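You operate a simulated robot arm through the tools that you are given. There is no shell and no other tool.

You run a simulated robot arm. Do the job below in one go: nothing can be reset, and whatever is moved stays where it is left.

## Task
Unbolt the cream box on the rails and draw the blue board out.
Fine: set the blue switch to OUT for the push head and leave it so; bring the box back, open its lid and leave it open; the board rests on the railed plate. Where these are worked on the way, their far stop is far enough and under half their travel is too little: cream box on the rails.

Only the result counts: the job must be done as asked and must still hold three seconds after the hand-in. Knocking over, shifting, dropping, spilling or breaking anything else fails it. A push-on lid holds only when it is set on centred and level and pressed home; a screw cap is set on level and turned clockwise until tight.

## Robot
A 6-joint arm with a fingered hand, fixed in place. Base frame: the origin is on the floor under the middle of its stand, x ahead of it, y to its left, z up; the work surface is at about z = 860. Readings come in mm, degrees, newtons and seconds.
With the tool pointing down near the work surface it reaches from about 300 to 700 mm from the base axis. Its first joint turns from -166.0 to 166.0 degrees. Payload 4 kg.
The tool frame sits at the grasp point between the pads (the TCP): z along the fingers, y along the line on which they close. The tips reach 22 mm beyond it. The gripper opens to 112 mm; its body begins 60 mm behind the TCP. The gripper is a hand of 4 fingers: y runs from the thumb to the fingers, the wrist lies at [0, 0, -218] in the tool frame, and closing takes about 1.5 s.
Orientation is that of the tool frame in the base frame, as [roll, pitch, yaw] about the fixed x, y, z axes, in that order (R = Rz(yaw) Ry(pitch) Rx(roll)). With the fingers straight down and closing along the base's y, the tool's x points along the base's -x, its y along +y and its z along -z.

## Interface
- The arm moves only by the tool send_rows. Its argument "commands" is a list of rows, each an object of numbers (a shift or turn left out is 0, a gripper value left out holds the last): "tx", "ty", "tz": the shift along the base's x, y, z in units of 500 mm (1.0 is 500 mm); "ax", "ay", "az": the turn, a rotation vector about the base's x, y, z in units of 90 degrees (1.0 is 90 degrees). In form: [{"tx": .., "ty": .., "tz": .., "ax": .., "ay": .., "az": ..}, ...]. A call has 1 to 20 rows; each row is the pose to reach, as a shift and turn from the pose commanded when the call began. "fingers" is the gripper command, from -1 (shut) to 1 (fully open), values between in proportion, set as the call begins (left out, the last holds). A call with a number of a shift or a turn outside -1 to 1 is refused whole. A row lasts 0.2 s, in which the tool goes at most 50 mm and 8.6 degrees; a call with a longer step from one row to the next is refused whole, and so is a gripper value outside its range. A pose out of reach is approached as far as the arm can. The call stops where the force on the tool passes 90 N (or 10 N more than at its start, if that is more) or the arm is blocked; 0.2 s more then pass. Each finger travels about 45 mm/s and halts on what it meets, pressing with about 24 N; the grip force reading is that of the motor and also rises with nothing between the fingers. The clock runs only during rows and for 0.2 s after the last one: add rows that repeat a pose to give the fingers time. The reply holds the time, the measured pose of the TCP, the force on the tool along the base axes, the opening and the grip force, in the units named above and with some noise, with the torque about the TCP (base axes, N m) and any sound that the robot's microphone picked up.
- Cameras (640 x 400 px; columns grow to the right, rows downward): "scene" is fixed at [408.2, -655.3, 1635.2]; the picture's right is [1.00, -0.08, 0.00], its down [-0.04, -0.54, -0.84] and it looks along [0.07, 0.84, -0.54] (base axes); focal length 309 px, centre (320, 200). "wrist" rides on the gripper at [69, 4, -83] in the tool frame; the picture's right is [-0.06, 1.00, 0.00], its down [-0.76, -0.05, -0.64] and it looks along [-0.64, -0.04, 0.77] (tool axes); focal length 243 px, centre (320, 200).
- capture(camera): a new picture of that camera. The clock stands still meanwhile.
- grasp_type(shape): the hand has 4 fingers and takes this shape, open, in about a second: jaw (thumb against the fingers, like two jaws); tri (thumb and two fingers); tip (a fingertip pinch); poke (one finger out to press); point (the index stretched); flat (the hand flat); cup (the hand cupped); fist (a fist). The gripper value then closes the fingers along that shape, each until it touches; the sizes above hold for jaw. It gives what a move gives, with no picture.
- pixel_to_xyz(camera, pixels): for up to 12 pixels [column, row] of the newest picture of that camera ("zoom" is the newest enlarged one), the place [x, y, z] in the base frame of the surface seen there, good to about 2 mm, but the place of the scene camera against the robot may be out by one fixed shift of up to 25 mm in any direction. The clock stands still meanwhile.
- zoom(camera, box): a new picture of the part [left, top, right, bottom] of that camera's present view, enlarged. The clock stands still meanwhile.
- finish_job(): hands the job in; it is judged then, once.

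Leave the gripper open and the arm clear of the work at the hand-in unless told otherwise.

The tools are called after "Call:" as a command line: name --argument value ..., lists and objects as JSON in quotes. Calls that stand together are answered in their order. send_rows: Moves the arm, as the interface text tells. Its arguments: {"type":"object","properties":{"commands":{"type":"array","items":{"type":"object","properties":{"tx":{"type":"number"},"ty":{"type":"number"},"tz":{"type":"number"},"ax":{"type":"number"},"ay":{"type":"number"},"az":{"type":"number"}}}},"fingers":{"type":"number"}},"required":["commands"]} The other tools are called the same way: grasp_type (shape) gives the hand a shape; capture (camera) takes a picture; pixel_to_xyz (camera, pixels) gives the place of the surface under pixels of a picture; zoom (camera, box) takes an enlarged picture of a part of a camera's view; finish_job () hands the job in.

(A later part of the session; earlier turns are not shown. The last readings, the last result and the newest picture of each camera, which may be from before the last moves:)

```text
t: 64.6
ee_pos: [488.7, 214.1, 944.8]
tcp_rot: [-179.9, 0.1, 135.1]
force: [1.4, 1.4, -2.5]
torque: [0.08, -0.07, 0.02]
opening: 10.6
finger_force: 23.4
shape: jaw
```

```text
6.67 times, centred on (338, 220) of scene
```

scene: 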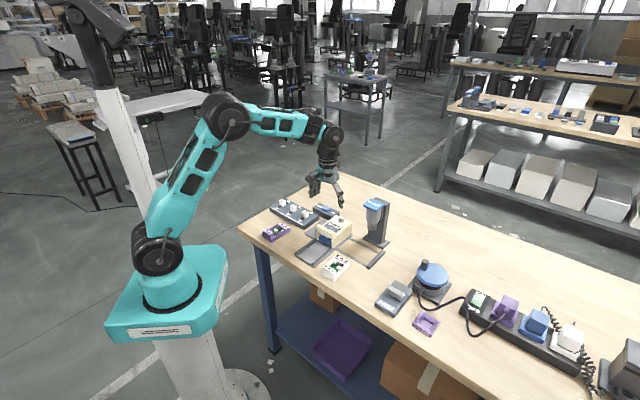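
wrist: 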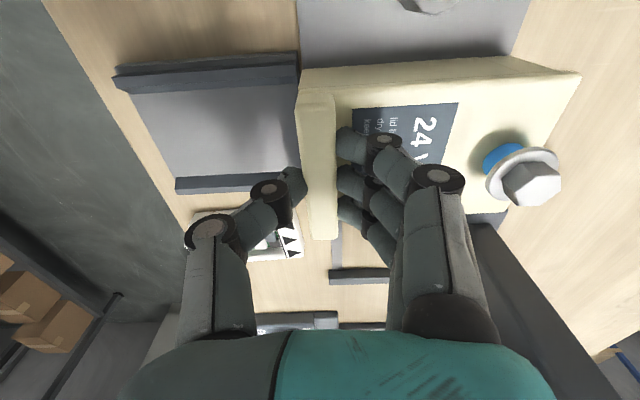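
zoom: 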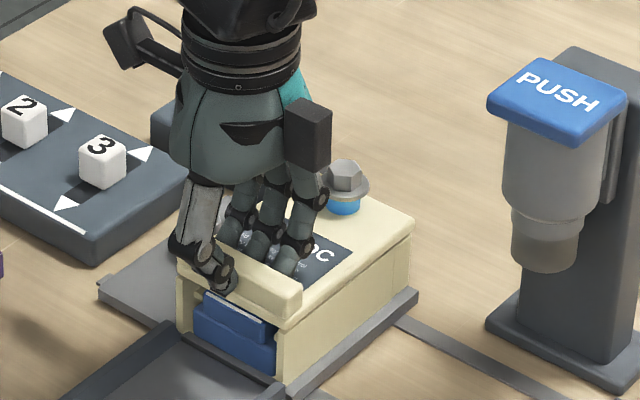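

The lip is pinched (opening 10.6, force 23 N). I'll try a first small lift of about 6 mm along the expected arc and check the forces.

Call:
send_rows --commands '[{"tz": 0.004, "tx": 0.0005, "ty": 0.0005}, {"tz": 0.008, "tx": 0.0011, "ty": 0.0011}, {"tz": 0.012, "tx": 0.0017, "ty": 0.0017}, {"tz": 0.012, "tx": 0.0017, "ty": 0.0017}]'

Call:
zoom --camera "scene" --box '[300, 205, 364, 245]'

```text
t: 65.6
ee_pos: [488.8, 214.4, 949.1]
tcp_rot: [-179.8, -0.1, 135.0]
force: [1.4, -3.4, -25.3]
torque: [-0.04, -0.06, 0.02]
opening: 9.0
finger_force: 24.2
shape: jaw
```

```text
10.00 times, centred on (332, 225) of scene
```

zoom: 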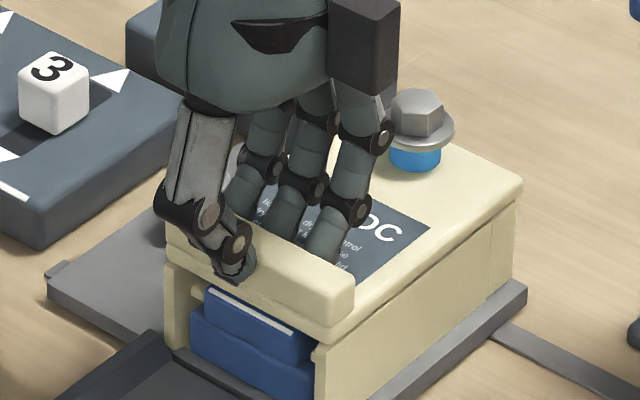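

The load is −25 N and the fingers seem to be slipping upward; I'll look closely whether the lid has lifted at all.

Call:
zoom --camera "scene" --box '[308, 222, 348, 247]'

Call:
capture --camera "wrist"

```text
16.00 times, centred on (328, 234) of scene
```

zoom: 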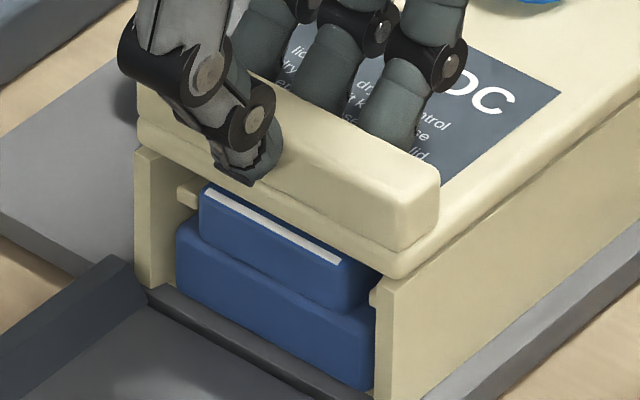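

```text
taken
```

wrist: 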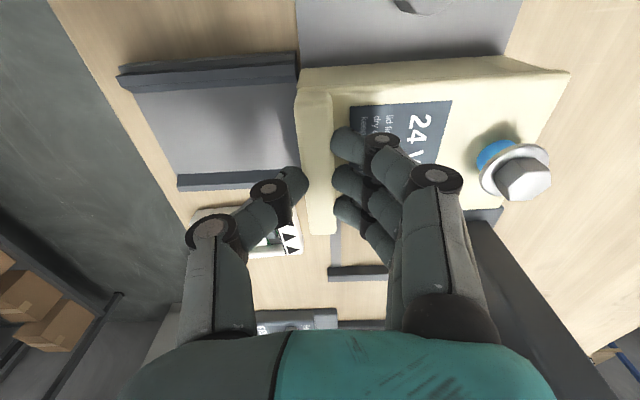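

The lid hasn't lifted; the fingers slid up the lip a few millimetres. I'll relax back down to z≈943 with the fingers open a little, regrip as low as the lid top allows, and try again more carefully.

Call:
send_rows --commands '[{}, {}]' --fingers -0.55

Call:
send_rows --commands '[{"tz": -0.006}, {"tz": -0.012}, {"tz": -0.016}, {"tz": -0.016}]'

```text
t: 66.2
ee_pos: [489.1, 214.7, 951.7]
tcp_rot: [180.0, 0.1, 135.1]
force: [-0.1, 0.5, 0.3]
torque: [-0.04, 0.01, -0.01]
opening: 24.6
finger_force: 0.1
shape: jaw
```

```text
t: 67.2
ee_pos: [489.6, 215.0, 941.7]
tcp_rot: [179.9, 0.1, 135.2]
force: [-0.1, 2.1, 11.2]
torque: [0.21, -0.17, 0.03]
opening: 25.5
finger_force: 0.1
shape: jaw
```

The fingertips touch the lid top now (11 N). I'll close from here, easing 1 mm up.

Call:
send_rows --commands '[{"tz": 0.002}, {"tz": 0.002}, {"tz": 0.002}, {"tz": 0.002}, {"tz": 0.002}]' --fingers -1

Call:
send_rows --commands '[{"tz": 0.002}, {"tz": 0.004}, {"tz": 0.006}, {"tz": 0.006}, {"tz": 0.006}]'

Call:
zoom --camera "scene" --box '[308, 222, 348, 247]'

```text
t: 68.4
ee_pos: [488.6, 214.9, 944.0]
tcp_rot: [-179.9, -0.1, 135.0]
force: [-2.4, -1.0, -7.6]
torque: [-0.02, -0.03, 0.02]
opening: 14.3
finger_force: 24.0
shape: jaw
```

```text
t: 69.6
ee_pos: [488.8, 215.0, 944.5]
tcp_rot: [-179.8, 0.0, 135.0]
force: [-1.3, -1.3, -23.4]
torque: [0.01, 0.01, 0.02]
opening: 11.7
finger_force: 24.2
shape: jaw
```

```text
16.00 times, centred on (328, 234) of scene
```

zoom: 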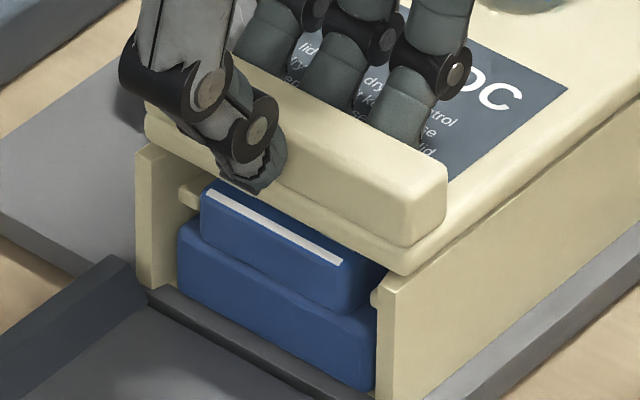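

Compared with before, the lid's front corner has shifted up a little, so it's starting to move but stiffly. I'll lift more slowly, 1 mm per row, along the arc.

Call:
send_rows --commands '[{"tz": 0.001, "tx": 0.0002, "ty": 0.0002}, {"tz": 0.002, "tx": 0.0003, "ty": 0.0003}, {"tz": 0.003, "tx": 0.0005, "ty": 0.0005}, {"tz": 0.004, "tx": 0.0006, "ty": 0.0006}, {"tz": 0.004, "tx": 0.0006, "ty": 0.0006}, {"tz": 0.004, "tx": 0.0006, "ty": 0.0006}, {"tz": 0.004, "tx": 0.0006, "ty": 0.0006}]'

Call:
zoom --camera "scene" --box '[308, 222, 348, 247]'

```text
t: 71.2
ee_pos: [489.0, 215.5, 947.2]
tcp_rot: [-179.9, 0.1, 135.0]
force: [0.3, -1.3, -22.7]
torque: [-0.02, 0.03, 0.02]
opening: 11.7
finger_force: 24.1
shape: jaw
```

```text
16.00 times, centred on (328, 234) of scene
```

zoom: 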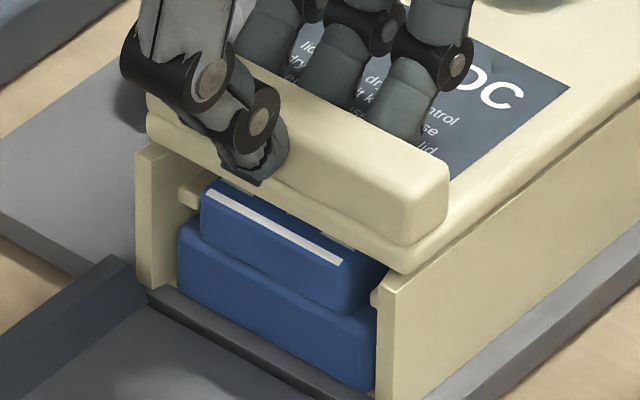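

The opening stays constant while the lid rises under a steady 22 N, so it's a stiff hinge and the grip holds. I'll follow the arc slowly with the hand turning along.

Call:
send_rows --commands '[{"tx": 0.0011, "ty": 0.0011, "tz": 0.0046, "ax": -0.0102, "ay": 0.0102}, {"tx": 0.002, "ty": 0.002, "tz": 0.0082, "ax": -0.0181, "ay": 0.0181}, {"tx": 0.003, "ty": 0.003, "tz": 0.0118, "ax": -0.0259, "ay": 0.0259}, {"tx": 0.004, "ty": 0.004, "tz": 0.0152, "ax": -0.0338, "ay": 0.0338}, {"tx": 0.0049, "ty": 0.0049, "tz": 0.0188, "ax": -0.0416, "ay": 0.0416}, {"tx": 0.0049, "ty": 0.0049, "tz": 0.0188, "ax": -0.0416, "ay": 0.0416}]'

Call:
zoom --camera "scene" --box '[300, 205, 364, 245]'

```text
t: 72.6
ee_pos: [492.7, 216.6, 958.1]
tcp_rot: [-174.6, 0.0, 135.1]
force: [-0.6, 0.7, 0.1]
torque: [0.0, -0.01, 0.02]
opening: 7.1
finger_force: 24.4
shape: jaw
```

```text
10.00 times, centred on (332, 225) of scene
```

zoom: 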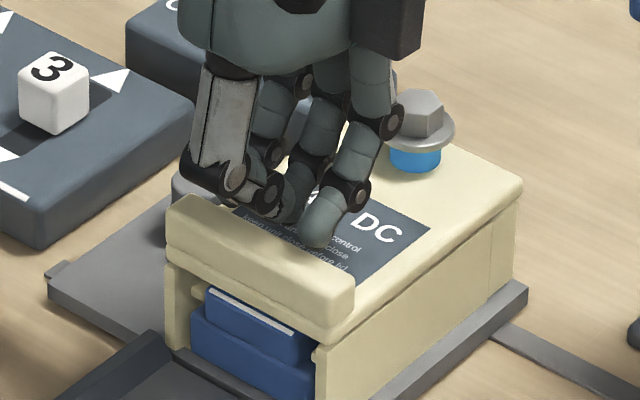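

The fingers slipped off and the lid dropped shut. I'll take the same close-up for comparison with the earlier pictures.

Call:
zoom --camera "scene" --box '[308, 222, 348, 247]'

```text
16.00 times, centred on (328, 234) of scene
```

zoom: 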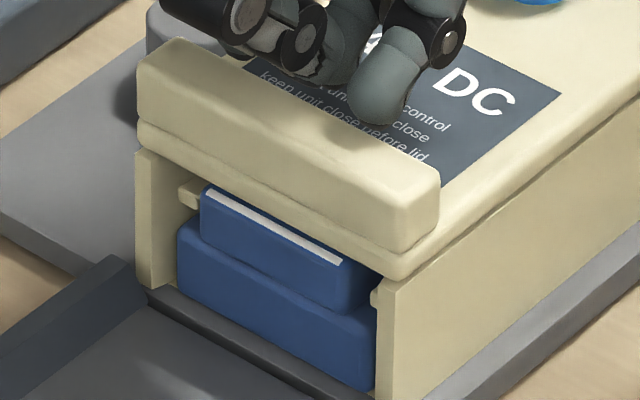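

The lid had moved only a couple of millimetres. Before trying again I want to see the back of the box, where the hinge should be. I'll open, rise, and turn so the camera looks from behind.

Call:
send_rows --commands '[{"tz": 0.04}, {"tz": 0.1, "ax": 0.0208, "ay": -0.0208}, {"tz": 0.18, "ax": 0.0416, "ay": -0.0416}, {"tz": 0.26, "ax": 0.0416, "ay": -0.0416}]' --fingers 0.3

Call:
send_rows --commands '[{"az": -0.0909, "tx": 0.01, "ty": 0.01}, {"az": -0.1818, "tx": 0.02, "ty": 0.02}, {"az": -0.2727, "tx": 0.03, "ty": 0.03}, {"az": -0.3636, "tx": 0.04, "ty": 0.04}, {"az": -0.4545, "tx": 0.05, "ty": 0.05}, {"az": -0.5454, "tx": 0.06, "ty": 0.06}, {"az": -0.6363, "tx": 0.07, "ty": 0.07}, {"az": -0.7272, "tx": 0.08, "ty": 0.08}, {"az": -0.8181, "tx": 0.09, "ty": 0.09}, {"az": -0.909, "tx": 0.1, "ty": 0.1}, {"az": -1.0, "tx": 0.11, "ty": 0.11}, {"az": -1.0, "tx": 0.12, "ty": 0.12}]'

Call:
capture --camera "wrist"

```text
t: 73.6
ee_pos: [492.2, 213.6, 1091.4]
tcp_rot: [180.0, 0.0, 135.1]
force: [0.6, -0.1, 0.1]
torque: [-0.02, 0.04, -0.03]
opening: 72.3
finger_force: 0.2
shape: jaw
```

```text
t: 76.2
ee_pos: [552.2, 278.2, 1087.0]
tcp_rot: [-179.9, 0.0, 45.1]
force: [0.2, -0.1, 0.0]
torque: [-0.02, 0.01, -0.02]
opening: 72.5
finger_force: 0.0
shape: jaw
```

```text
taken
```

wrist: 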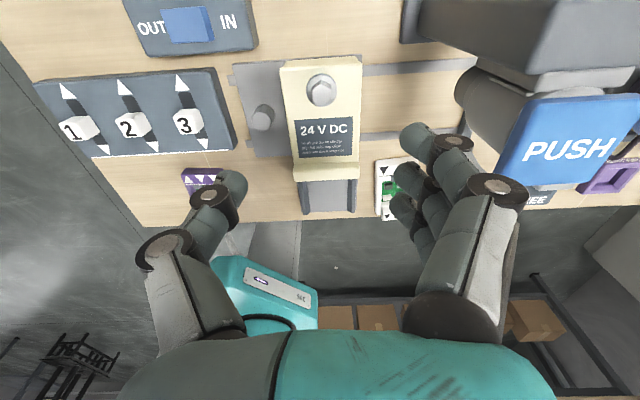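

I see the box from behind-top. I'll zoom on it.

Call:
zoom --camera "wrist" --box '[240, 45, 400, 145]'

```text
4.00 times, centred on (320, 95) of wrist
```

zoom: 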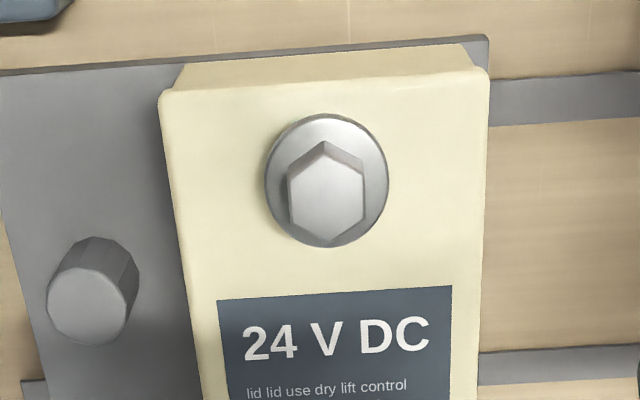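

I'll measure the bolt's height now and the lid's back edge.

Call:
pixel_to_xyz --camera "zoom" --pixels '[[325, 195], [325, 130], [280, 200], [375, 210], [320, 95], [170, 100], [480, 75], [330, 75], [320, 60], [200, 80], [325, 260], [90, 305]]'

```text
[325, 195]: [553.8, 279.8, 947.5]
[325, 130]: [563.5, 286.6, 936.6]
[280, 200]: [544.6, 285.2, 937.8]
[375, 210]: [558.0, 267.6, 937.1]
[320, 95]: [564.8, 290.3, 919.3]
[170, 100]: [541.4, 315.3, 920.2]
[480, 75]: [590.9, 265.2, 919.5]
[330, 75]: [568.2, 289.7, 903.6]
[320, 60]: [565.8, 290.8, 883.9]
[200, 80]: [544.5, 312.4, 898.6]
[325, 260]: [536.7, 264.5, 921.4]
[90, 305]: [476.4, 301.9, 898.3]
```

The bolt head has risen about 13 mm (flange now ~16 mm above the lid), so it is out. I'll take a reference close-up of the lid's rear from the scene camera so I can see later exactly how the lid moves.

Call:
zoom --camera "scene" --box '[326, 210, 366, 235]'

Call:
zoom --camera "scene" --box '[308, 222, 348, 247]'

```text
16.00 times, centred on (346, 222) of scene
```

zoom: 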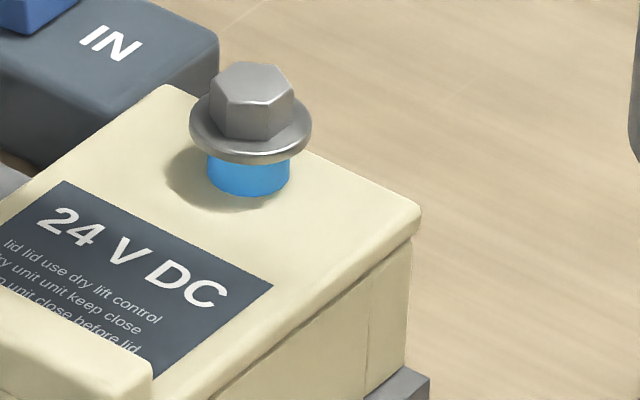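

```text
16.00 times, centred on (328, 234) of scene
```

zoom: 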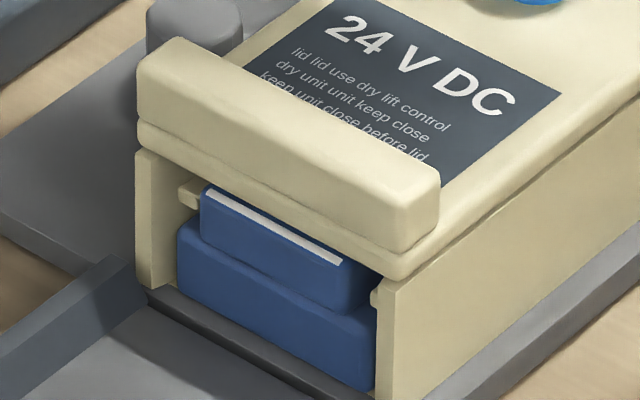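

The lid had shifted back slightly when I held it, so it may slide rather than hinge. I'll return to the pinching pose over the lip and test gently in both directions.

Call:
send_rows --commands '[{"az": 0.0909, "tx": -0.01, "ty": -0.01}, {"az": 0.1818, "tx": -0.02, "ty": -0.02}, {"az": 0.2727, "tx": -0.03, "ty": -0.03}, {"az": 0.3636, "tx": -0.04, "ty": -0.04}, {"az": 0.4545, "tx": -0.05, "ty": -0.05}, {"az": 0.5454, "tx": -0.06, "ty": -0.06}, {"az": 0.6363, "tx": -0.07, "ty": -0.07}, {"az": 0.7272, "tx": -0.08, "ty": -0.08}, {"az": 0.8181, "tx": -0.09, "ty": -0.09}, {"az": 0.909, "tx": -0.1, "ty": -0.1}, {"az": 1.0, "tx": -0.11, "ty": -0.11}, {"az": 1.0, "tx": -0.125, "ty": -0.125}]' --fingers -0.2

Call:
send_rows --commands '[{"tz": -0.08}, {"tz": -0.16}, {"tz": -0.22}, {"tz": -0.26}, {"tz": -0.26}]'

```text
t: 78.8
ee_pos: [487.6, 215.2, 1088.1]
tcp_rot: [180.0, -0.1, 135.3]
force: [-0.3, -0.1, 0.3]
torque: [0.02, 0.03, -0.02]
opening: 45.5
finger_force: 0.2
shape: jaw
```

```text
t: 80.0
ee_pos: [489.0, 215.6, 958.8]
tcp_rot: [-179.9, 0.0, 135.1]
force: [0.2, -0.1, 0.4]
torque: [0.01, -0.01, 0.02]
opening: 45.1
finger_force: 0.1
shape: jaw
```

Over the lip at (489, 215.6). I'll lower 15 mm and close.

Call:
send_rows --commands '[{"tz": -0.015, "tx": -0.001, "ty": -0.001}, {"tz": -0.03, "tx": -0.001, "ty": -0.001}, {"tz": -0.03, "tx": -0.001, "ty": -0.001}]'

Call:
send_rows --commands '[{}, {}, {}, {}, {}, {}]' --fingers -1

Call:
zoom --camera "scene" --box '[308, 222, 348, 247]'

Call:
zoom --camera "scene" --box '[326, 210, 366, 235]'

```text
t: 80.8
ee_pos: [489.0, 214.6, 943.6]
tcp_rot: [-180.0, 0.1, 135.0]
force: [0.2, 1.1, 0.0]
torque: [-0.01, 0.01, 0.01]
opening: 45.2
finger_force: 0.1
shape: jaw
```

```text
t: 82.2
ee_pos: [489.2, 214.0, 943.2]
tcp_rot: [-179.9, 0.0, 135.1]
force: [0.1, 0.4, -3.5]
torque: [0.03, -0.05, 0.06]
opening: 11.1
finger_force: 24.0
shape: jaw
```

```text
16.00 times, centred on (328, 234) of scene
```

zoom: 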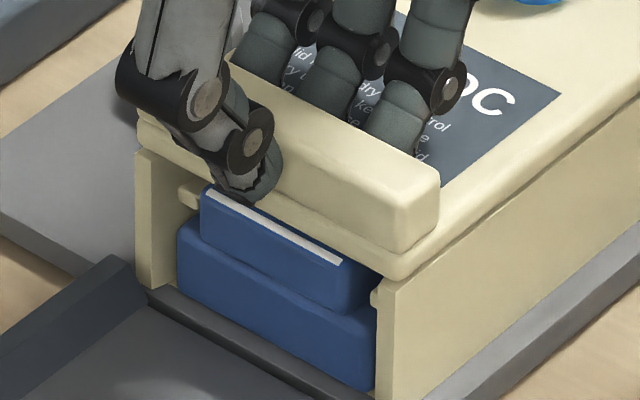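

```text
16.00 times, centred on (346, 222) of scene
```

zoom: 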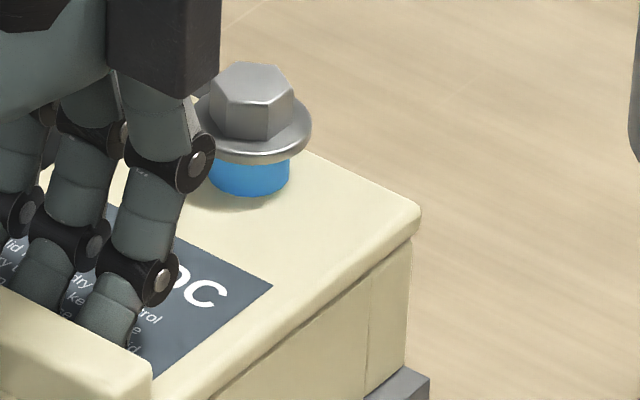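

Gripped with the lid at its closed place. First test: push 5 mm backward (toward +x,+y).

Call:
send_rows --commands '[{"tx": 0.0014, "ty": 0.0014}, {"tx": 0.0028, "ty": 0.0028}, {"tx": 0.0042, "ty": 0.0042}, {"tx": 0.0057, "ty": 0.0057}, {"tx": 0.0071, "ty": 0.0071}, {"tx": 0.0071, "ty": 0.0071}]'

Call:
zoom --camera "scene" --box '[308, 222, 348, 247]'

Call:
zoom --camera "scene" --box '[326, 210, 366, 235]'

```text
t: 83.6
ee_pos: [493.6, 219.0, 942.5]
tcp_rot: [180.0, 0.1, 135.1]
force: [0.2, -0.7, 12.8]
torque: [0.03, -0.02, -0.04]
opening: 11.2
finger_force: 23.3
shape: jaw
```

```text
16.00 times, centred on (328, 234) of scene
```

zoom: 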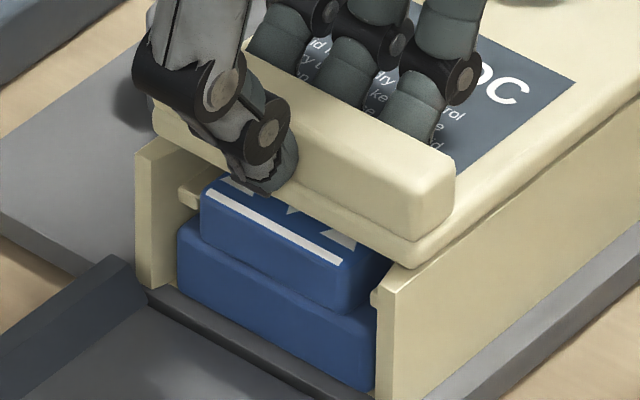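

```text
16.00 times, centred on (346, 222) of scene
```

zoom: 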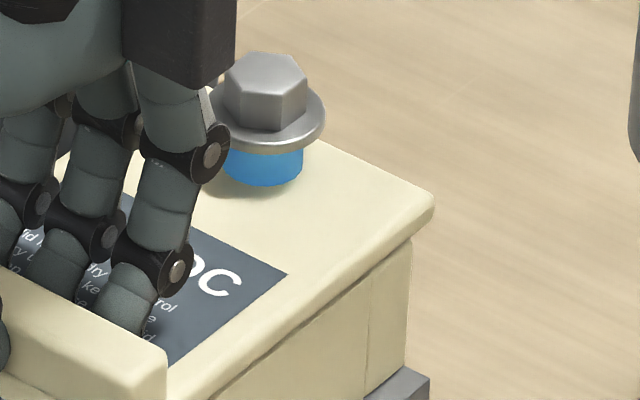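

The lid slides back freely with almost no force: it's a sliding lid. I'll push it further back, 40 mm more, watching forces.

Call:
send_rows --commands '[{"tx": 0.0099, "ty": 0.0099, "tz": 0.002}, {"tx": 0.0212, "ty": 0.0212, "tz": 0.002}, {"tx": 0.0325, "ty": 0.0325, "tz": 0.002}, {"tx": 0.0438, "ty": 0.0438, "tz": 0.002}, {"tx": 0.0566, "ty": 0.0566, "tz": 0.002}, {"tx": 0.0566, "ty": 0.0566, "tz": 0.002}]'

Call:
capture --camera "wrist"

Call:
zoom --camera "scene" --box '[300, 195, 380, 245]'

```text
t: 85.0
ee_pos: [521.3, 247.2, 942.9]
tcp_rot: [-179.8, 0.1, 135.1]
force: [-1.1, -0.5, -5.2]
torque: [0.0, 0.02, 0.0]
opening: 10.8
finger_force: 23.8
shape: jaw
```

```text
taken
```

wrist: 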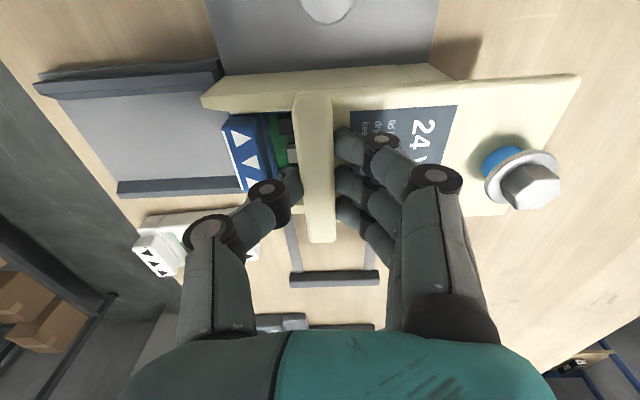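

```text
8.00 times, centred on (340, 220) of scene
```

zoom: 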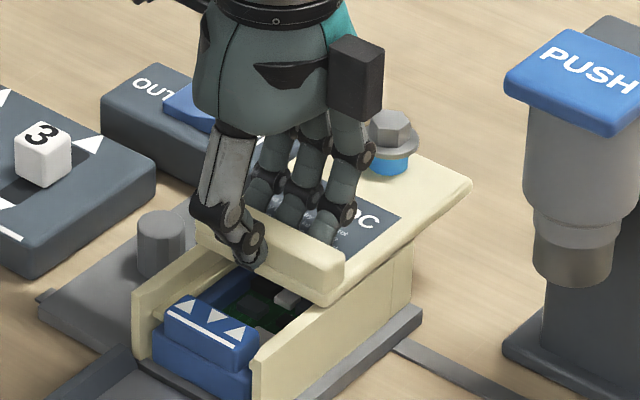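

The lid is sliding back and the green board is coming into view. I'll continue 40 mm more.

Call:
send_rows --commands '[{"tx": 0.0113, "ty": 0.0113}, {"tx": 0.0226, "ty": 0.0226}, {"tx": 0.0339, "ty": 0.0339}, {"tx": 0.0452, "ty": 0.0452}, {"tx": 0.0566, "ty": 0.0566}, {"tx": 0.0566, "ty": 0.0566}]'

Call:
zoom --camera "scene" --box '[300, 195, 380, 245]'

Call:
capture --camera "wrist"

```text
t: 86.4
ee_pos: [550.3, 275.8, 944.0]
tcp_rot: [180.0, 0.0, 135.1]
force: [1.7, -0.8, -11.7]
torque: [0.05, -0.02, -0.02]
opening: 10.6
finger_force: 24.2
shape: jaw
```

```text
8.00 times, centred on (340, 220) of scene
```

zoom: 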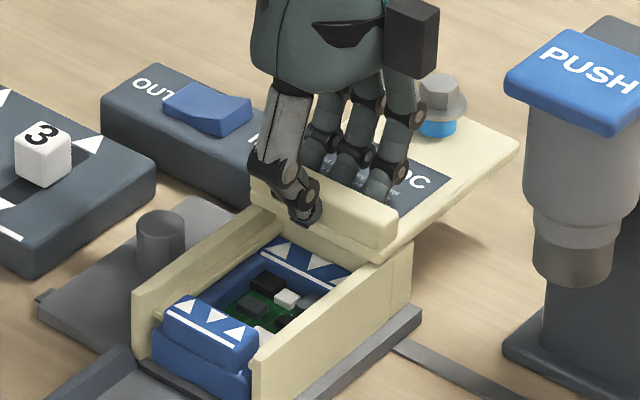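

```text
taken
```

wrist: 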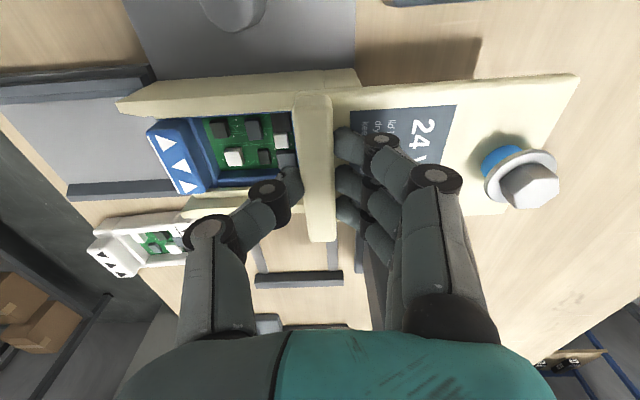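

Box nearly uncovered. I'll ease 1 mm down and continue to the lid's end stop.

Call:
send_rows --commands '[{"tx": 0.0085, "ty": 0.0085, "tz": -0.002}, {"tx": 0.017, "ty": 0.017, "tz": -0.002}, {"tx": 0.0255, "ty": 0.0255, "tz": -0.002}, {"tx": 0.034, "ty": 0.034, "tz": -0.002}, {"tx": 0.034, "ty": 0.034, "tz": -0.002}]'

Call:
zoom --camera "scene" --box '[300, 195, 380, 245]'

```text
t: 87.6
ee_pos: [564.8, 289.5, 944.6]
tcp_rot: [-179.6, -0.1, 135.0]
force: [-28.5, -30.0, 19.7]
torque: [-0.73, 0.76, 0.06]
opening: 16.7
finger_force: 24.2
shape: jaw
```

```text
8.00 times, centred on (340, 220) of scene
```

zoom: 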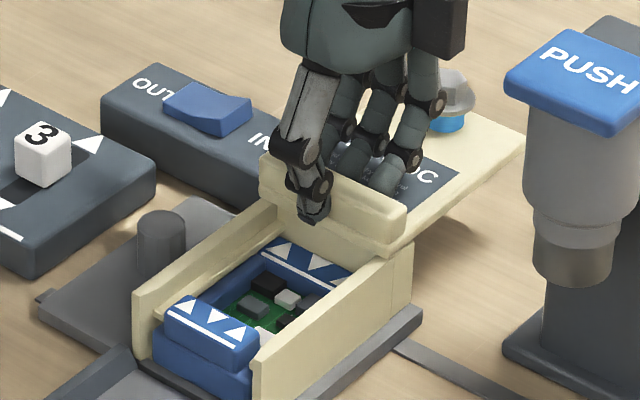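

The lid has met its rear stop (41 N). I'll open the fingers, then lift straight up.

Call:
send_rows --commands '[{}, {}, {}]' --fingers -0.25

Call:
send_rows --commands '[{"tz": 0.04}, {"tz": 0.1}, {"tz": 0.18}, {"tz": 0.26}, {"tz": 0.3}]'

Call:
zoom --camera "scene" --box '[290, 190, 386, 250]'

Call:
capture --camera "wrist"

```text
t: 88.4
ee_pos: [565.8, 291.5, 941.9]
tcp_rot: [-179.7, -0.1, 135.0]
force: [-14.4, -12.7, 2.5]
torque: [-0.22, 0.22, -0.02]
opening: 26.4
finger_force: 18.7
shape: jaw
```

```text
t: 89.6
ee_pos: [567.2, 291.8, 1091.9]
tcp_rot: [180.0, 0.0, 135.0]
force: [-0.5, 0.7, -0.9]
torque: [0.03, 0.0, 0.0]
opening: 8.4
finger_force: 24.6
shape: jaw
```

```text
6.67 times, centred on (338, 220) of scene
```

zoom: 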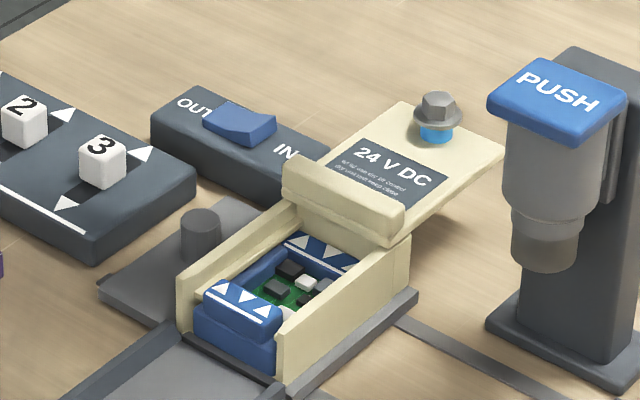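

```text
taken
```

wrist: 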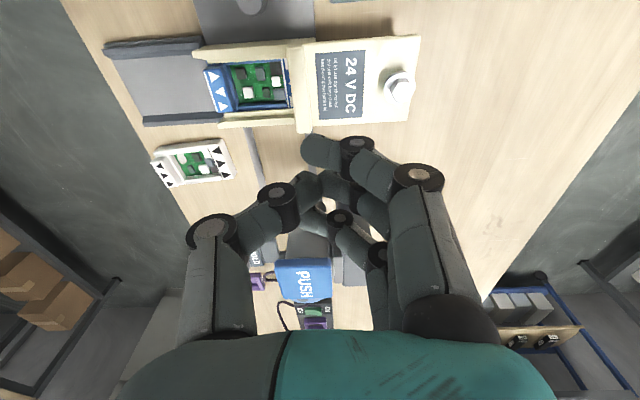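

The lid stays open at the back. The opening reads 8.4 mm, which is odd, so I'll command the hand fully open up here and check.

Call:
send_rows --commands '[{}, {}, {}, {}, {}, {}, {}, {}]' --fingers 1

Call:
capture --camera "wrist"

```text
t: 91.4
ee_pos: [567.8, 291.5, 1090.3]
tcp_rot: [180.0, 0.0, 135.0]
force: [-0.5, 0.3, -0.9]
torque: [-0.02, 0.02, 0.0]
opening: 111.9
finger_force: 0.1
shape: jaw
```

```text
taken
```

wrist: 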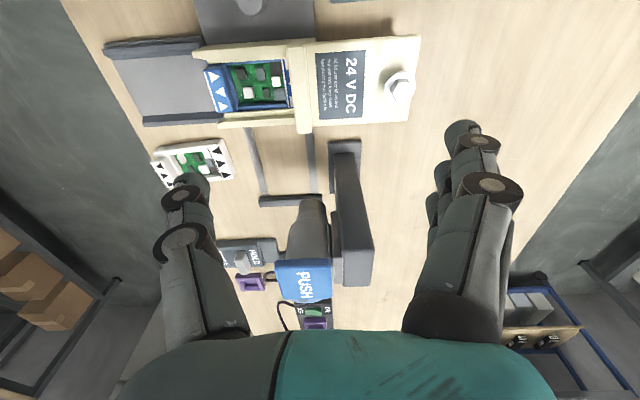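

The hand is open and works. Now I'll measure the board tray inside the open box.

Call:
zoom --camera "wrist" --box '[180, 30, 324, 130]'

Call:
pixel_to_xyz --camera "wrist" --pixels '[[207, 85], [215, 85], [228, 85], [232, 85], [236, 85], [290, 85], [299, 85], [210, 70], [218, 108], [222, 60], [228, 115], [300, 110]]'

```text
4.00 times, centred on (252, 80) of wrist
```

zoom: 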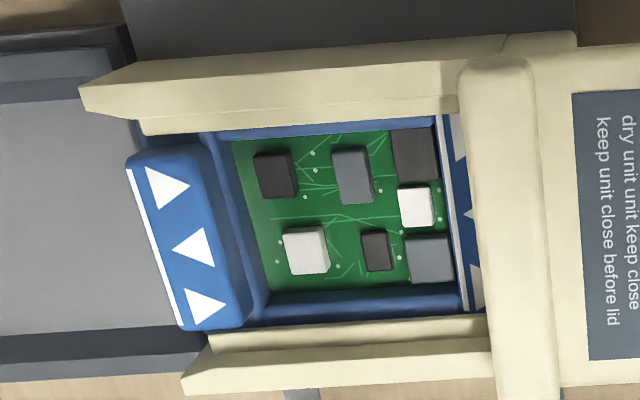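

```text
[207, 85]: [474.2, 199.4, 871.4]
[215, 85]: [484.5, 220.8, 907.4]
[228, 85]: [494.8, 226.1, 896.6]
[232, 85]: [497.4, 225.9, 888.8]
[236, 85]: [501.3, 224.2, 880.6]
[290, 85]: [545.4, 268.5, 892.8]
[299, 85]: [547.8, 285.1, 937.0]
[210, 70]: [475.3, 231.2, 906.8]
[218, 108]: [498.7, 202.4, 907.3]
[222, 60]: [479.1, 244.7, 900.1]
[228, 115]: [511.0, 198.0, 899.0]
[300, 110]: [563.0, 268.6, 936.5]
```

The front tab's top is at 907 and its inner face at ≈509 in depth; the board floor is ≈880. I'll measure the parts on the board just behind it to know the clearance for a fingertip.

Call:
pixel_to_xyz --camera "zoom" --pixels '[[278, 170], [305, 240], [355, 170], [376, 245], [262, 175], [288, 260], [200, 240], [225, 240], [235, 240], [110, 90], [200, 370], [450, 250]]'

```text
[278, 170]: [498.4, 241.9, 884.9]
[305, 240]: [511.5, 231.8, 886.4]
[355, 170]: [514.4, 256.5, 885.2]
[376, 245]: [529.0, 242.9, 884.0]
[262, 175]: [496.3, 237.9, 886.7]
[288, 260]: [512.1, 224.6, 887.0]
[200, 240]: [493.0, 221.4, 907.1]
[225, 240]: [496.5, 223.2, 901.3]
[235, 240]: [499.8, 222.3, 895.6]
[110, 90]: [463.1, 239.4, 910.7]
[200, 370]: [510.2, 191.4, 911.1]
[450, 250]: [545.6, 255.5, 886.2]
```

Part tops are at ≈887, so a fingertip at z≈896 behind the tab is safe. I'll shape the hand to poke, turn 90°, and move above that spot.

Call:
grasp_type --shape "poke"

Call:
send_rows --commands '[{"az": 0.0909, "tx": -0.01, "ty": -0.01}, {"az": 0.1818, "tx": -0.02, "ty": -0.02}, {"az": 0.2727, "tx": -0.03, "ty": -0.03}, {"az": 0.3636, "tx": -0.04, "ty": -0.04}, {"az": 0.4545, "tx": -0.05, "ty": -0.05}, {"az": 0.5454, "tx": -0.06, "ty": -0.06}, {"az": 0.6363, "tx": -0.07, "ty": -0.07}, {"az": 0.7272, "tx": -0.08, "ty": -0.08}, {"az": 0.8181, "tx": -0.09, "ty": -0.09}, {"az": 0.909, "tx": -0.105, "ty": -0.1}, {"az": 1.0, "tx": -0.118, "ty": -0.113}, {"az": 1.0, "tx": -0.118, "ty": -0.113}]'

Call:
capture --camera "wrist"

```text
t: 92.3
ee_pos: [567.3, 292.0, 1091.8]
tcp_rot: [-180.0, -0.1, 135.0]
force: [-0.1, 0.6, 0.1]
torque: [-0.01, 0.0, 0.01]
opening: 0.1
finger_force: 0.1
shape: poke
```

```text
t: 94.9
ee_pos: [508.3, 237.1, 1091.5]
tcp_rot: [179.9, 0.0, -134.9]
force: [-0.8, 0.8, 0.5]
torque: [-0.01, 0.01, 0.03]
opening: 0.0
finger_force: 0.0
shape: poke
```

```text
taken
```

wrist: 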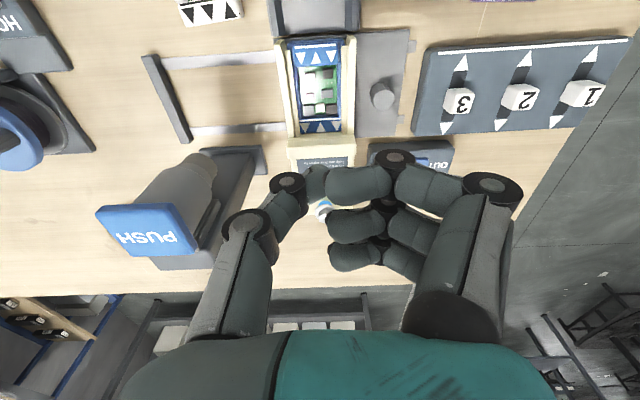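

I'll zoom in on the tray from here to verify positions before going in.

Call:
zoom --camera "wrist" --box '[248, 20, 392, 150]'

Call:
pixel_to_xyz --camera "wrist" --pixels '[[318, 48], [318, 56], [318, 63], [318, 68], [290, 55], [345, 55], [318, 122], [318, 130], [320, 118], [318, 140], [320, 75], [318, 80]]'

```text
3.08 times, centred on (320, 85) of wrist
```

zoom: 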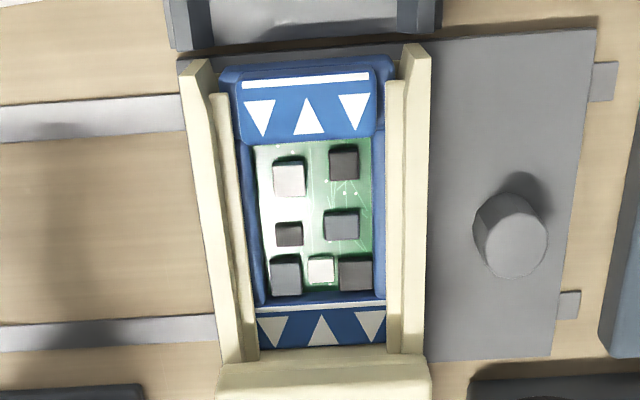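

```text
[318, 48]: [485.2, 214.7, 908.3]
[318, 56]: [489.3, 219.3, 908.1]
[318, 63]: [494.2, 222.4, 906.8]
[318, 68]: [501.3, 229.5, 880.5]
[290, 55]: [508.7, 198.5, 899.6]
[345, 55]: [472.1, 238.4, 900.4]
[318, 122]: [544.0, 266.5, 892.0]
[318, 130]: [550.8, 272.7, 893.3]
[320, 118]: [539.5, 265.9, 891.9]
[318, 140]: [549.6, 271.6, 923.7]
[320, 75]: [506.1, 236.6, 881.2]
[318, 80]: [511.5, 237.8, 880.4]
```

The tab's inner edge is at ≈507–511; I'm at depth 527, so the tip will go in about 8 mm behind it. I'll descend to z≈930 first.

Call:
send_rows --commands '[{"tx": 0.001, "ty": -0.003, "tz": -0.08}, {"tx": 0.001, "ty": -0.003, "tz": -0.16}, {"tx": 0.001, "ty": -0.003, "tz": -0.24}, {"tx": 0.001, "ty": -0.003, "tz": -0.3}, {"tx": 0.001, "ty": -0.003, "tz": -0.322}, {"tx": 0.001, "ty": -0.003, "tz": -0.322}]'

Call:
capture --camera "wrist"

Call:
zoom --camera "scene" --box '[296, 205, 368, 250]'

```text
t: 96.3
ee_pos: [507.3, 238.0, 928.9]
tcp_rot: [-179.9, 0.0, -134.9]
force: [0.2, 0.2, 1.0]
torque: [0.0, 0.04, 0.03]
opening: 0.2
finger_force: 0.1
shape: poke
```

```text
taken
```

wrist: 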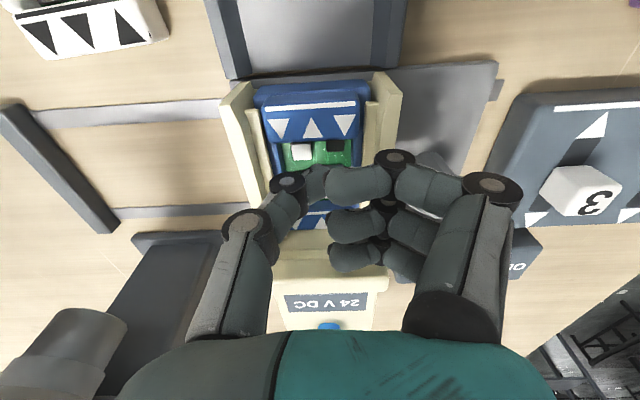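

```text
8.89 times, centred on (332, 228) of scene
```

zoom: 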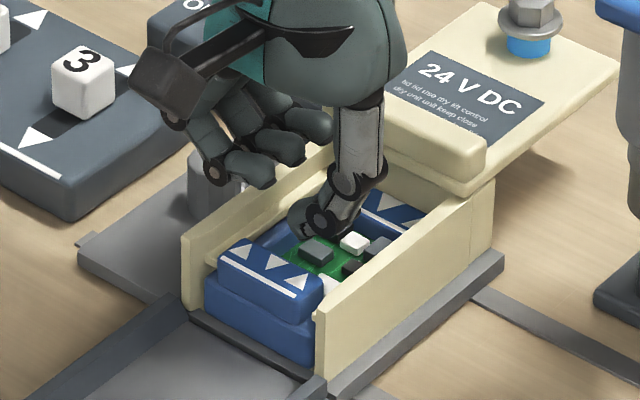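

The tip hangs over the board behind the front tab, clear of walls. I'll lower 11 mm.

Call:
send_rows --commands '[{"tz": -0.01}, {"tz": -0.022}, {"tz": -0.022}]'

Call:
zoom --camera "scene" --box '[300, 212, 356, 247]'

```text
t: 97.1
ee_pos: [507.6, 235.0, 917.1]
tcp_rot: [179.9, 0.1, -135.1]
force: [1.0, 0.5, 0.3]
torque: [0.01, -0.02, 0.0]
opening: 0.0
finger_force: 0.0
shape: poke
```

```text
11.43 times, centred on (328, 230) of scene
```

zoom: 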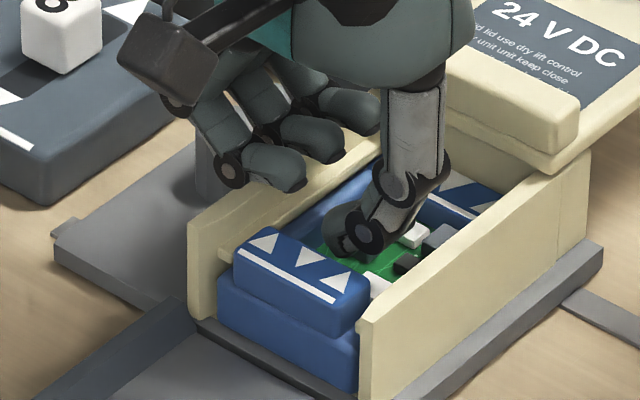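

No contact yet. I'll draw toward the front: first 20 mm and check that the board follows.

Call:
send_rows --commands '[{"tx": -0.0071, "ty": -0.0071}, {"tx": -0.0141, "ty": -0.0141}, {"tx": -0.0212, "ty": -0.0212}, {"tx": -0.0283, "ty": -0.0283}, {"tx": -0.0283, "ty": -0.0283}]'

Call:
zoom --camera "scene" --box '[296, 212, 352, 247]'

Call:
capture --camera "wrist"

```text
t: 98.3
ee_pos: [494.6, 217.7, 921.0]
tcp_rot: [180.0, 0.0, -135.0]
force: [-0.1, 0.5, -1.3]
torque: [-0.03, 0.03, 0.0]
opening: 0.0
finger_force: 0.1
shape: poke
```

```text
11.43 times, centred on (324, 230) of scene
```

zoom: 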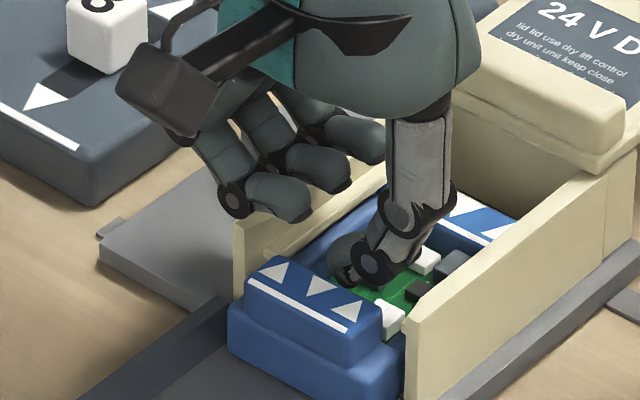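

```text
taken
```

wrist: 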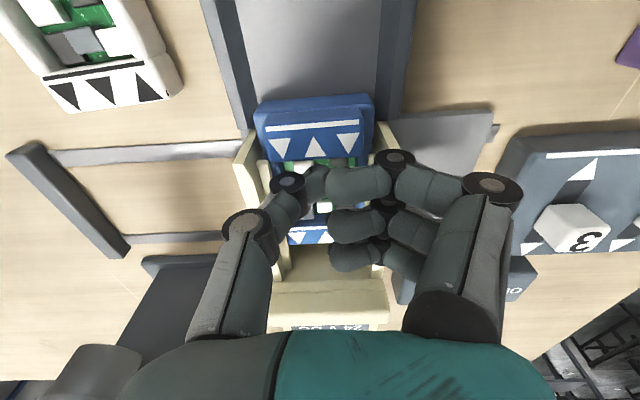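

The board is sliding out onto the railed plate with hardly any force. I'll continue 40 mm.

Call:
send_rows --commands '[{"tx": -0.0099, "ty": -0.0099}, {"tx": -0.0198, "ty": -0.0198}, {"tx": -0.0297, "ty": -0.0297}, {"tx": -0.0396, "ty": -0.0396}, {"tx": -0.0495, "ty": -0.0495}, {"tx": -0.0566, "ty": -0.0566}, {"tx": -0.0566, "ty": -0.0566}]'

Call:
zoom --camera "scene" --box '[280, 212, 352, 257]'

Call:
capture --camera "wrist"

```text
t: 99.9
ee_pos: [466.2, 190.7, 920.4]
tcp_rot: [-179.9, 0.0, -135.1]
force: [-0.4, -0.3, 0.0]
torque: [0.0, -0.03, 0.0]
opening: 0.2
finger_force: 0.0
shape: poke
```

```text
8.89 times, centred on (316, 234) of scene
```

zoom: 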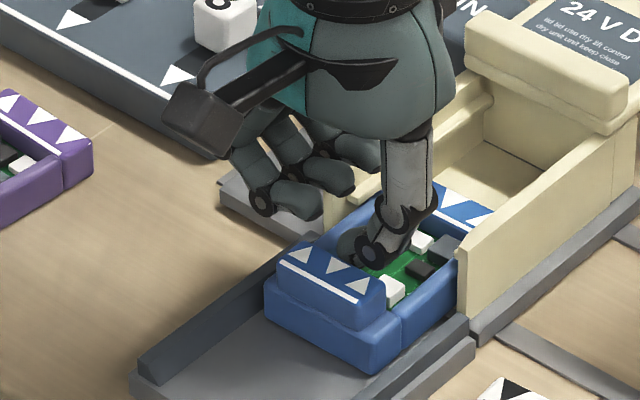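

```text
taken
```

wrist: 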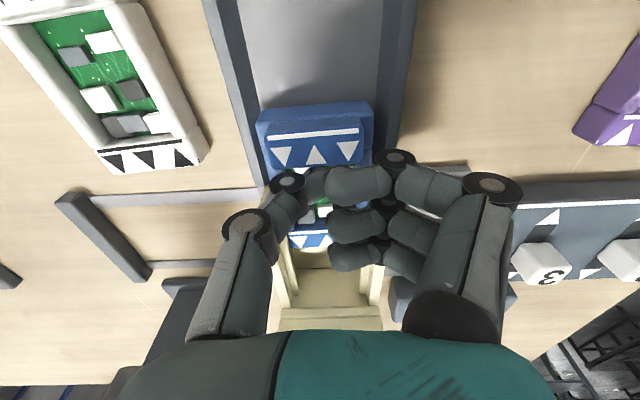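

The board runs true between the rails, a bit over half out. I'll measure its front and rear ends and the plate's front edge.

Call:
pixel_to_xyz --camera "wrist" --pixels '[[315, 108], [315, 120], [312, 130], [310, 236], [312, 246], [315, 250], [310, 10], [310, 70], [270, 120], [365, 115], [300, 243], [325, 262]]'

Call:
zoom --camera "wrist" --box '[240, 210, 400, 310]'

```text
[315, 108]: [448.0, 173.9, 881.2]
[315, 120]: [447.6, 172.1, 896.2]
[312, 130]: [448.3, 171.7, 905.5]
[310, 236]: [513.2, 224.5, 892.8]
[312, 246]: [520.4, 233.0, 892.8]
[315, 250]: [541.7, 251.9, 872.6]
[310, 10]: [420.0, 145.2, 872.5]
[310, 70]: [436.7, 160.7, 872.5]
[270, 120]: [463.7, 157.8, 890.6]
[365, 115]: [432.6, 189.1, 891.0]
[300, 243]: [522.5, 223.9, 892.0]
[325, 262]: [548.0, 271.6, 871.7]
```

```text
4.00 times, centred on (320, 260) of wrist
```

zoom: 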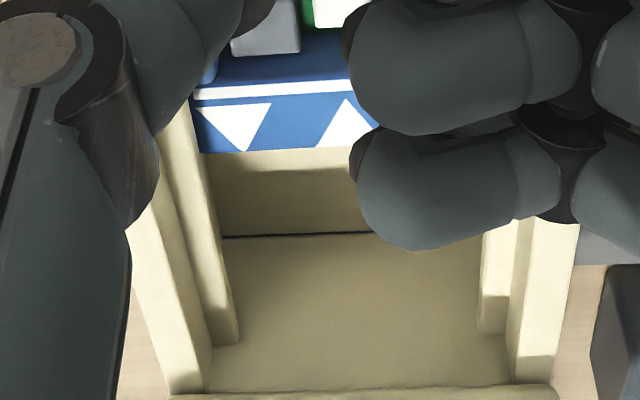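

Board length is about 95 mm (front at 439, rear at 534); the plate spans 381–488. I need about 52 mm more; I'll go 40 mm slowly, then remeasure.

Call:
send_rows --commands '[{"tx": -0.0071, "ty": -0.0071}, {"tx": -0.0141, "ty": -0.0141}, {"tx": -0.0212, "ty": -0.0212}, {"tx": -0.0283, "ty": -0.0283}, {"tx": -0.0354, "ty": -0.0354}, {"tx": -0.0424, "ty": -0.0424}, {"tx": -0.0495, "ty": -0.0495}, {"tx": -0.0566, "ty": -0.0566}, {"tx": -0.0566, "ty": -0.0566}]'

Call:
capture --camera "wrist"

Call:
zoom --camera "scene" --box '[280, 212, 352, 257]'

```text
t: 101.9
ee_pos: [436.1, 162.9, 919.5]
tcp_rot: [-180.0, 0.0, -135.0]
force: [0.7, -0.3, 0.6]
torque: [0.02, 0.01, 0.01]
opening: 0.0
finger_force: 0.1
shape: poke
```

```text
taken
```

wrist: 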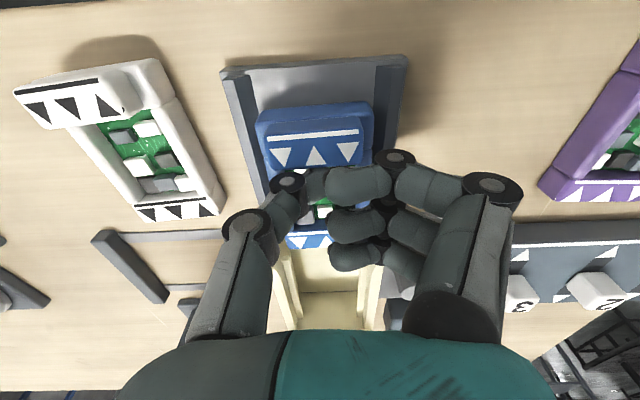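

```text
8.89 times, centred on (316, 234) of scene
```

zoom: 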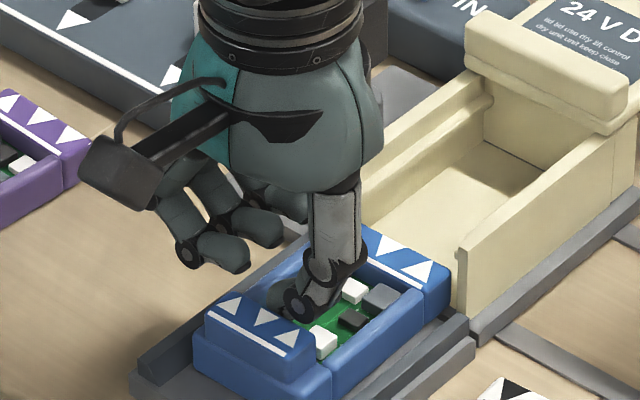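

The rear end has just left the box. I'll measure the gaps at both ends.

Call:
pixel_to_xyz --camera "wrist" --pixels '[[315, 70], [300, 68], [315, 110], [312, 130], [300, 246], [310, 247], [288, 252], [240, 78], [400, 62], [365, 255], [285, 262], [315, 240]]'

Call:
zoom --camera "wrist" --box '[230, 205, 390, 305]'

```text
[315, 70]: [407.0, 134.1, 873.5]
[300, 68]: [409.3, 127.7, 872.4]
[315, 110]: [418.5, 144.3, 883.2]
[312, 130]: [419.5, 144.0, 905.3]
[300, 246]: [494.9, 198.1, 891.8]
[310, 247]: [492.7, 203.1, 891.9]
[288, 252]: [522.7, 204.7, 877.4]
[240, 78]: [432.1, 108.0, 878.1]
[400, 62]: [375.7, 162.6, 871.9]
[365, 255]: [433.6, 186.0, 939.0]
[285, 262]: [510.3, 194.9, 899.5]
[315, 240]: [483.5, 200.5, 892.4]
```

```text
4.00 times, centred on (310, 255) of wrist
```

zoom: 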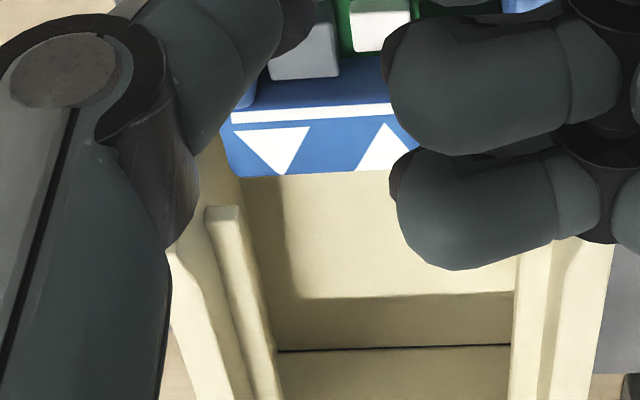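

Front of the board is at 398, plate edge at 381, rear at ≈491. I'll draw it 10.5 mm further, slowly, to centre it on the plate.

Call:
send_rows --commands '[{"tx": -0.0042, "ty": -0.0042}, {"tx": -0.0085, "ty": -0.0085}, {"tx": -0.0127, "ty": -0.0127}, {"tx": -0.0149, "ty": -0.0149}, {"tx": -0.0149, "ty": -0.0149}]'

Call:
capture --camera "wrist"

Call:
pixel_to_xyz --camera "wrist" --pixels '[[315, 78], [300, 76], [315, 112], [312, 130], [300, 246], [308, 247], [315, 85]]'

```text
t: 103.1
ee_pos: [430.7, 155.6, 919.9]
tcp_rot: [179.9, -0.1, -135.0]
force: [0.5, 0.7, -0.3]
torque: [-0.01, 0.04, -0.01]
opening: 0.0
finger_force: 0.1
shape: poke
```

```text
taken
```

wrist: 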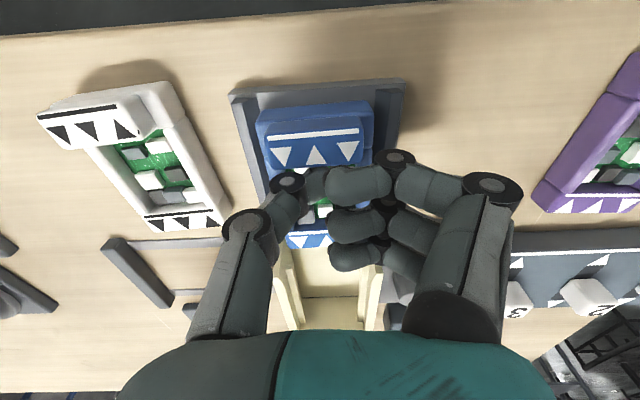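

```text
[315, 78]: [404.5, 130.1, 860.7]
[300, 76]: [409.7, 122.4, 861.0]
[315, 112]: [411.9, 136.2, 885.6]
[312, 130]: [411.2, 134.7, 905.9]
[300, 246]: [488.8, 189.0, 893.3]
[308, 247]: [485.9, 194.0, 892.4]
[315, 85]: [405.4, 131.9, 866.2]
```

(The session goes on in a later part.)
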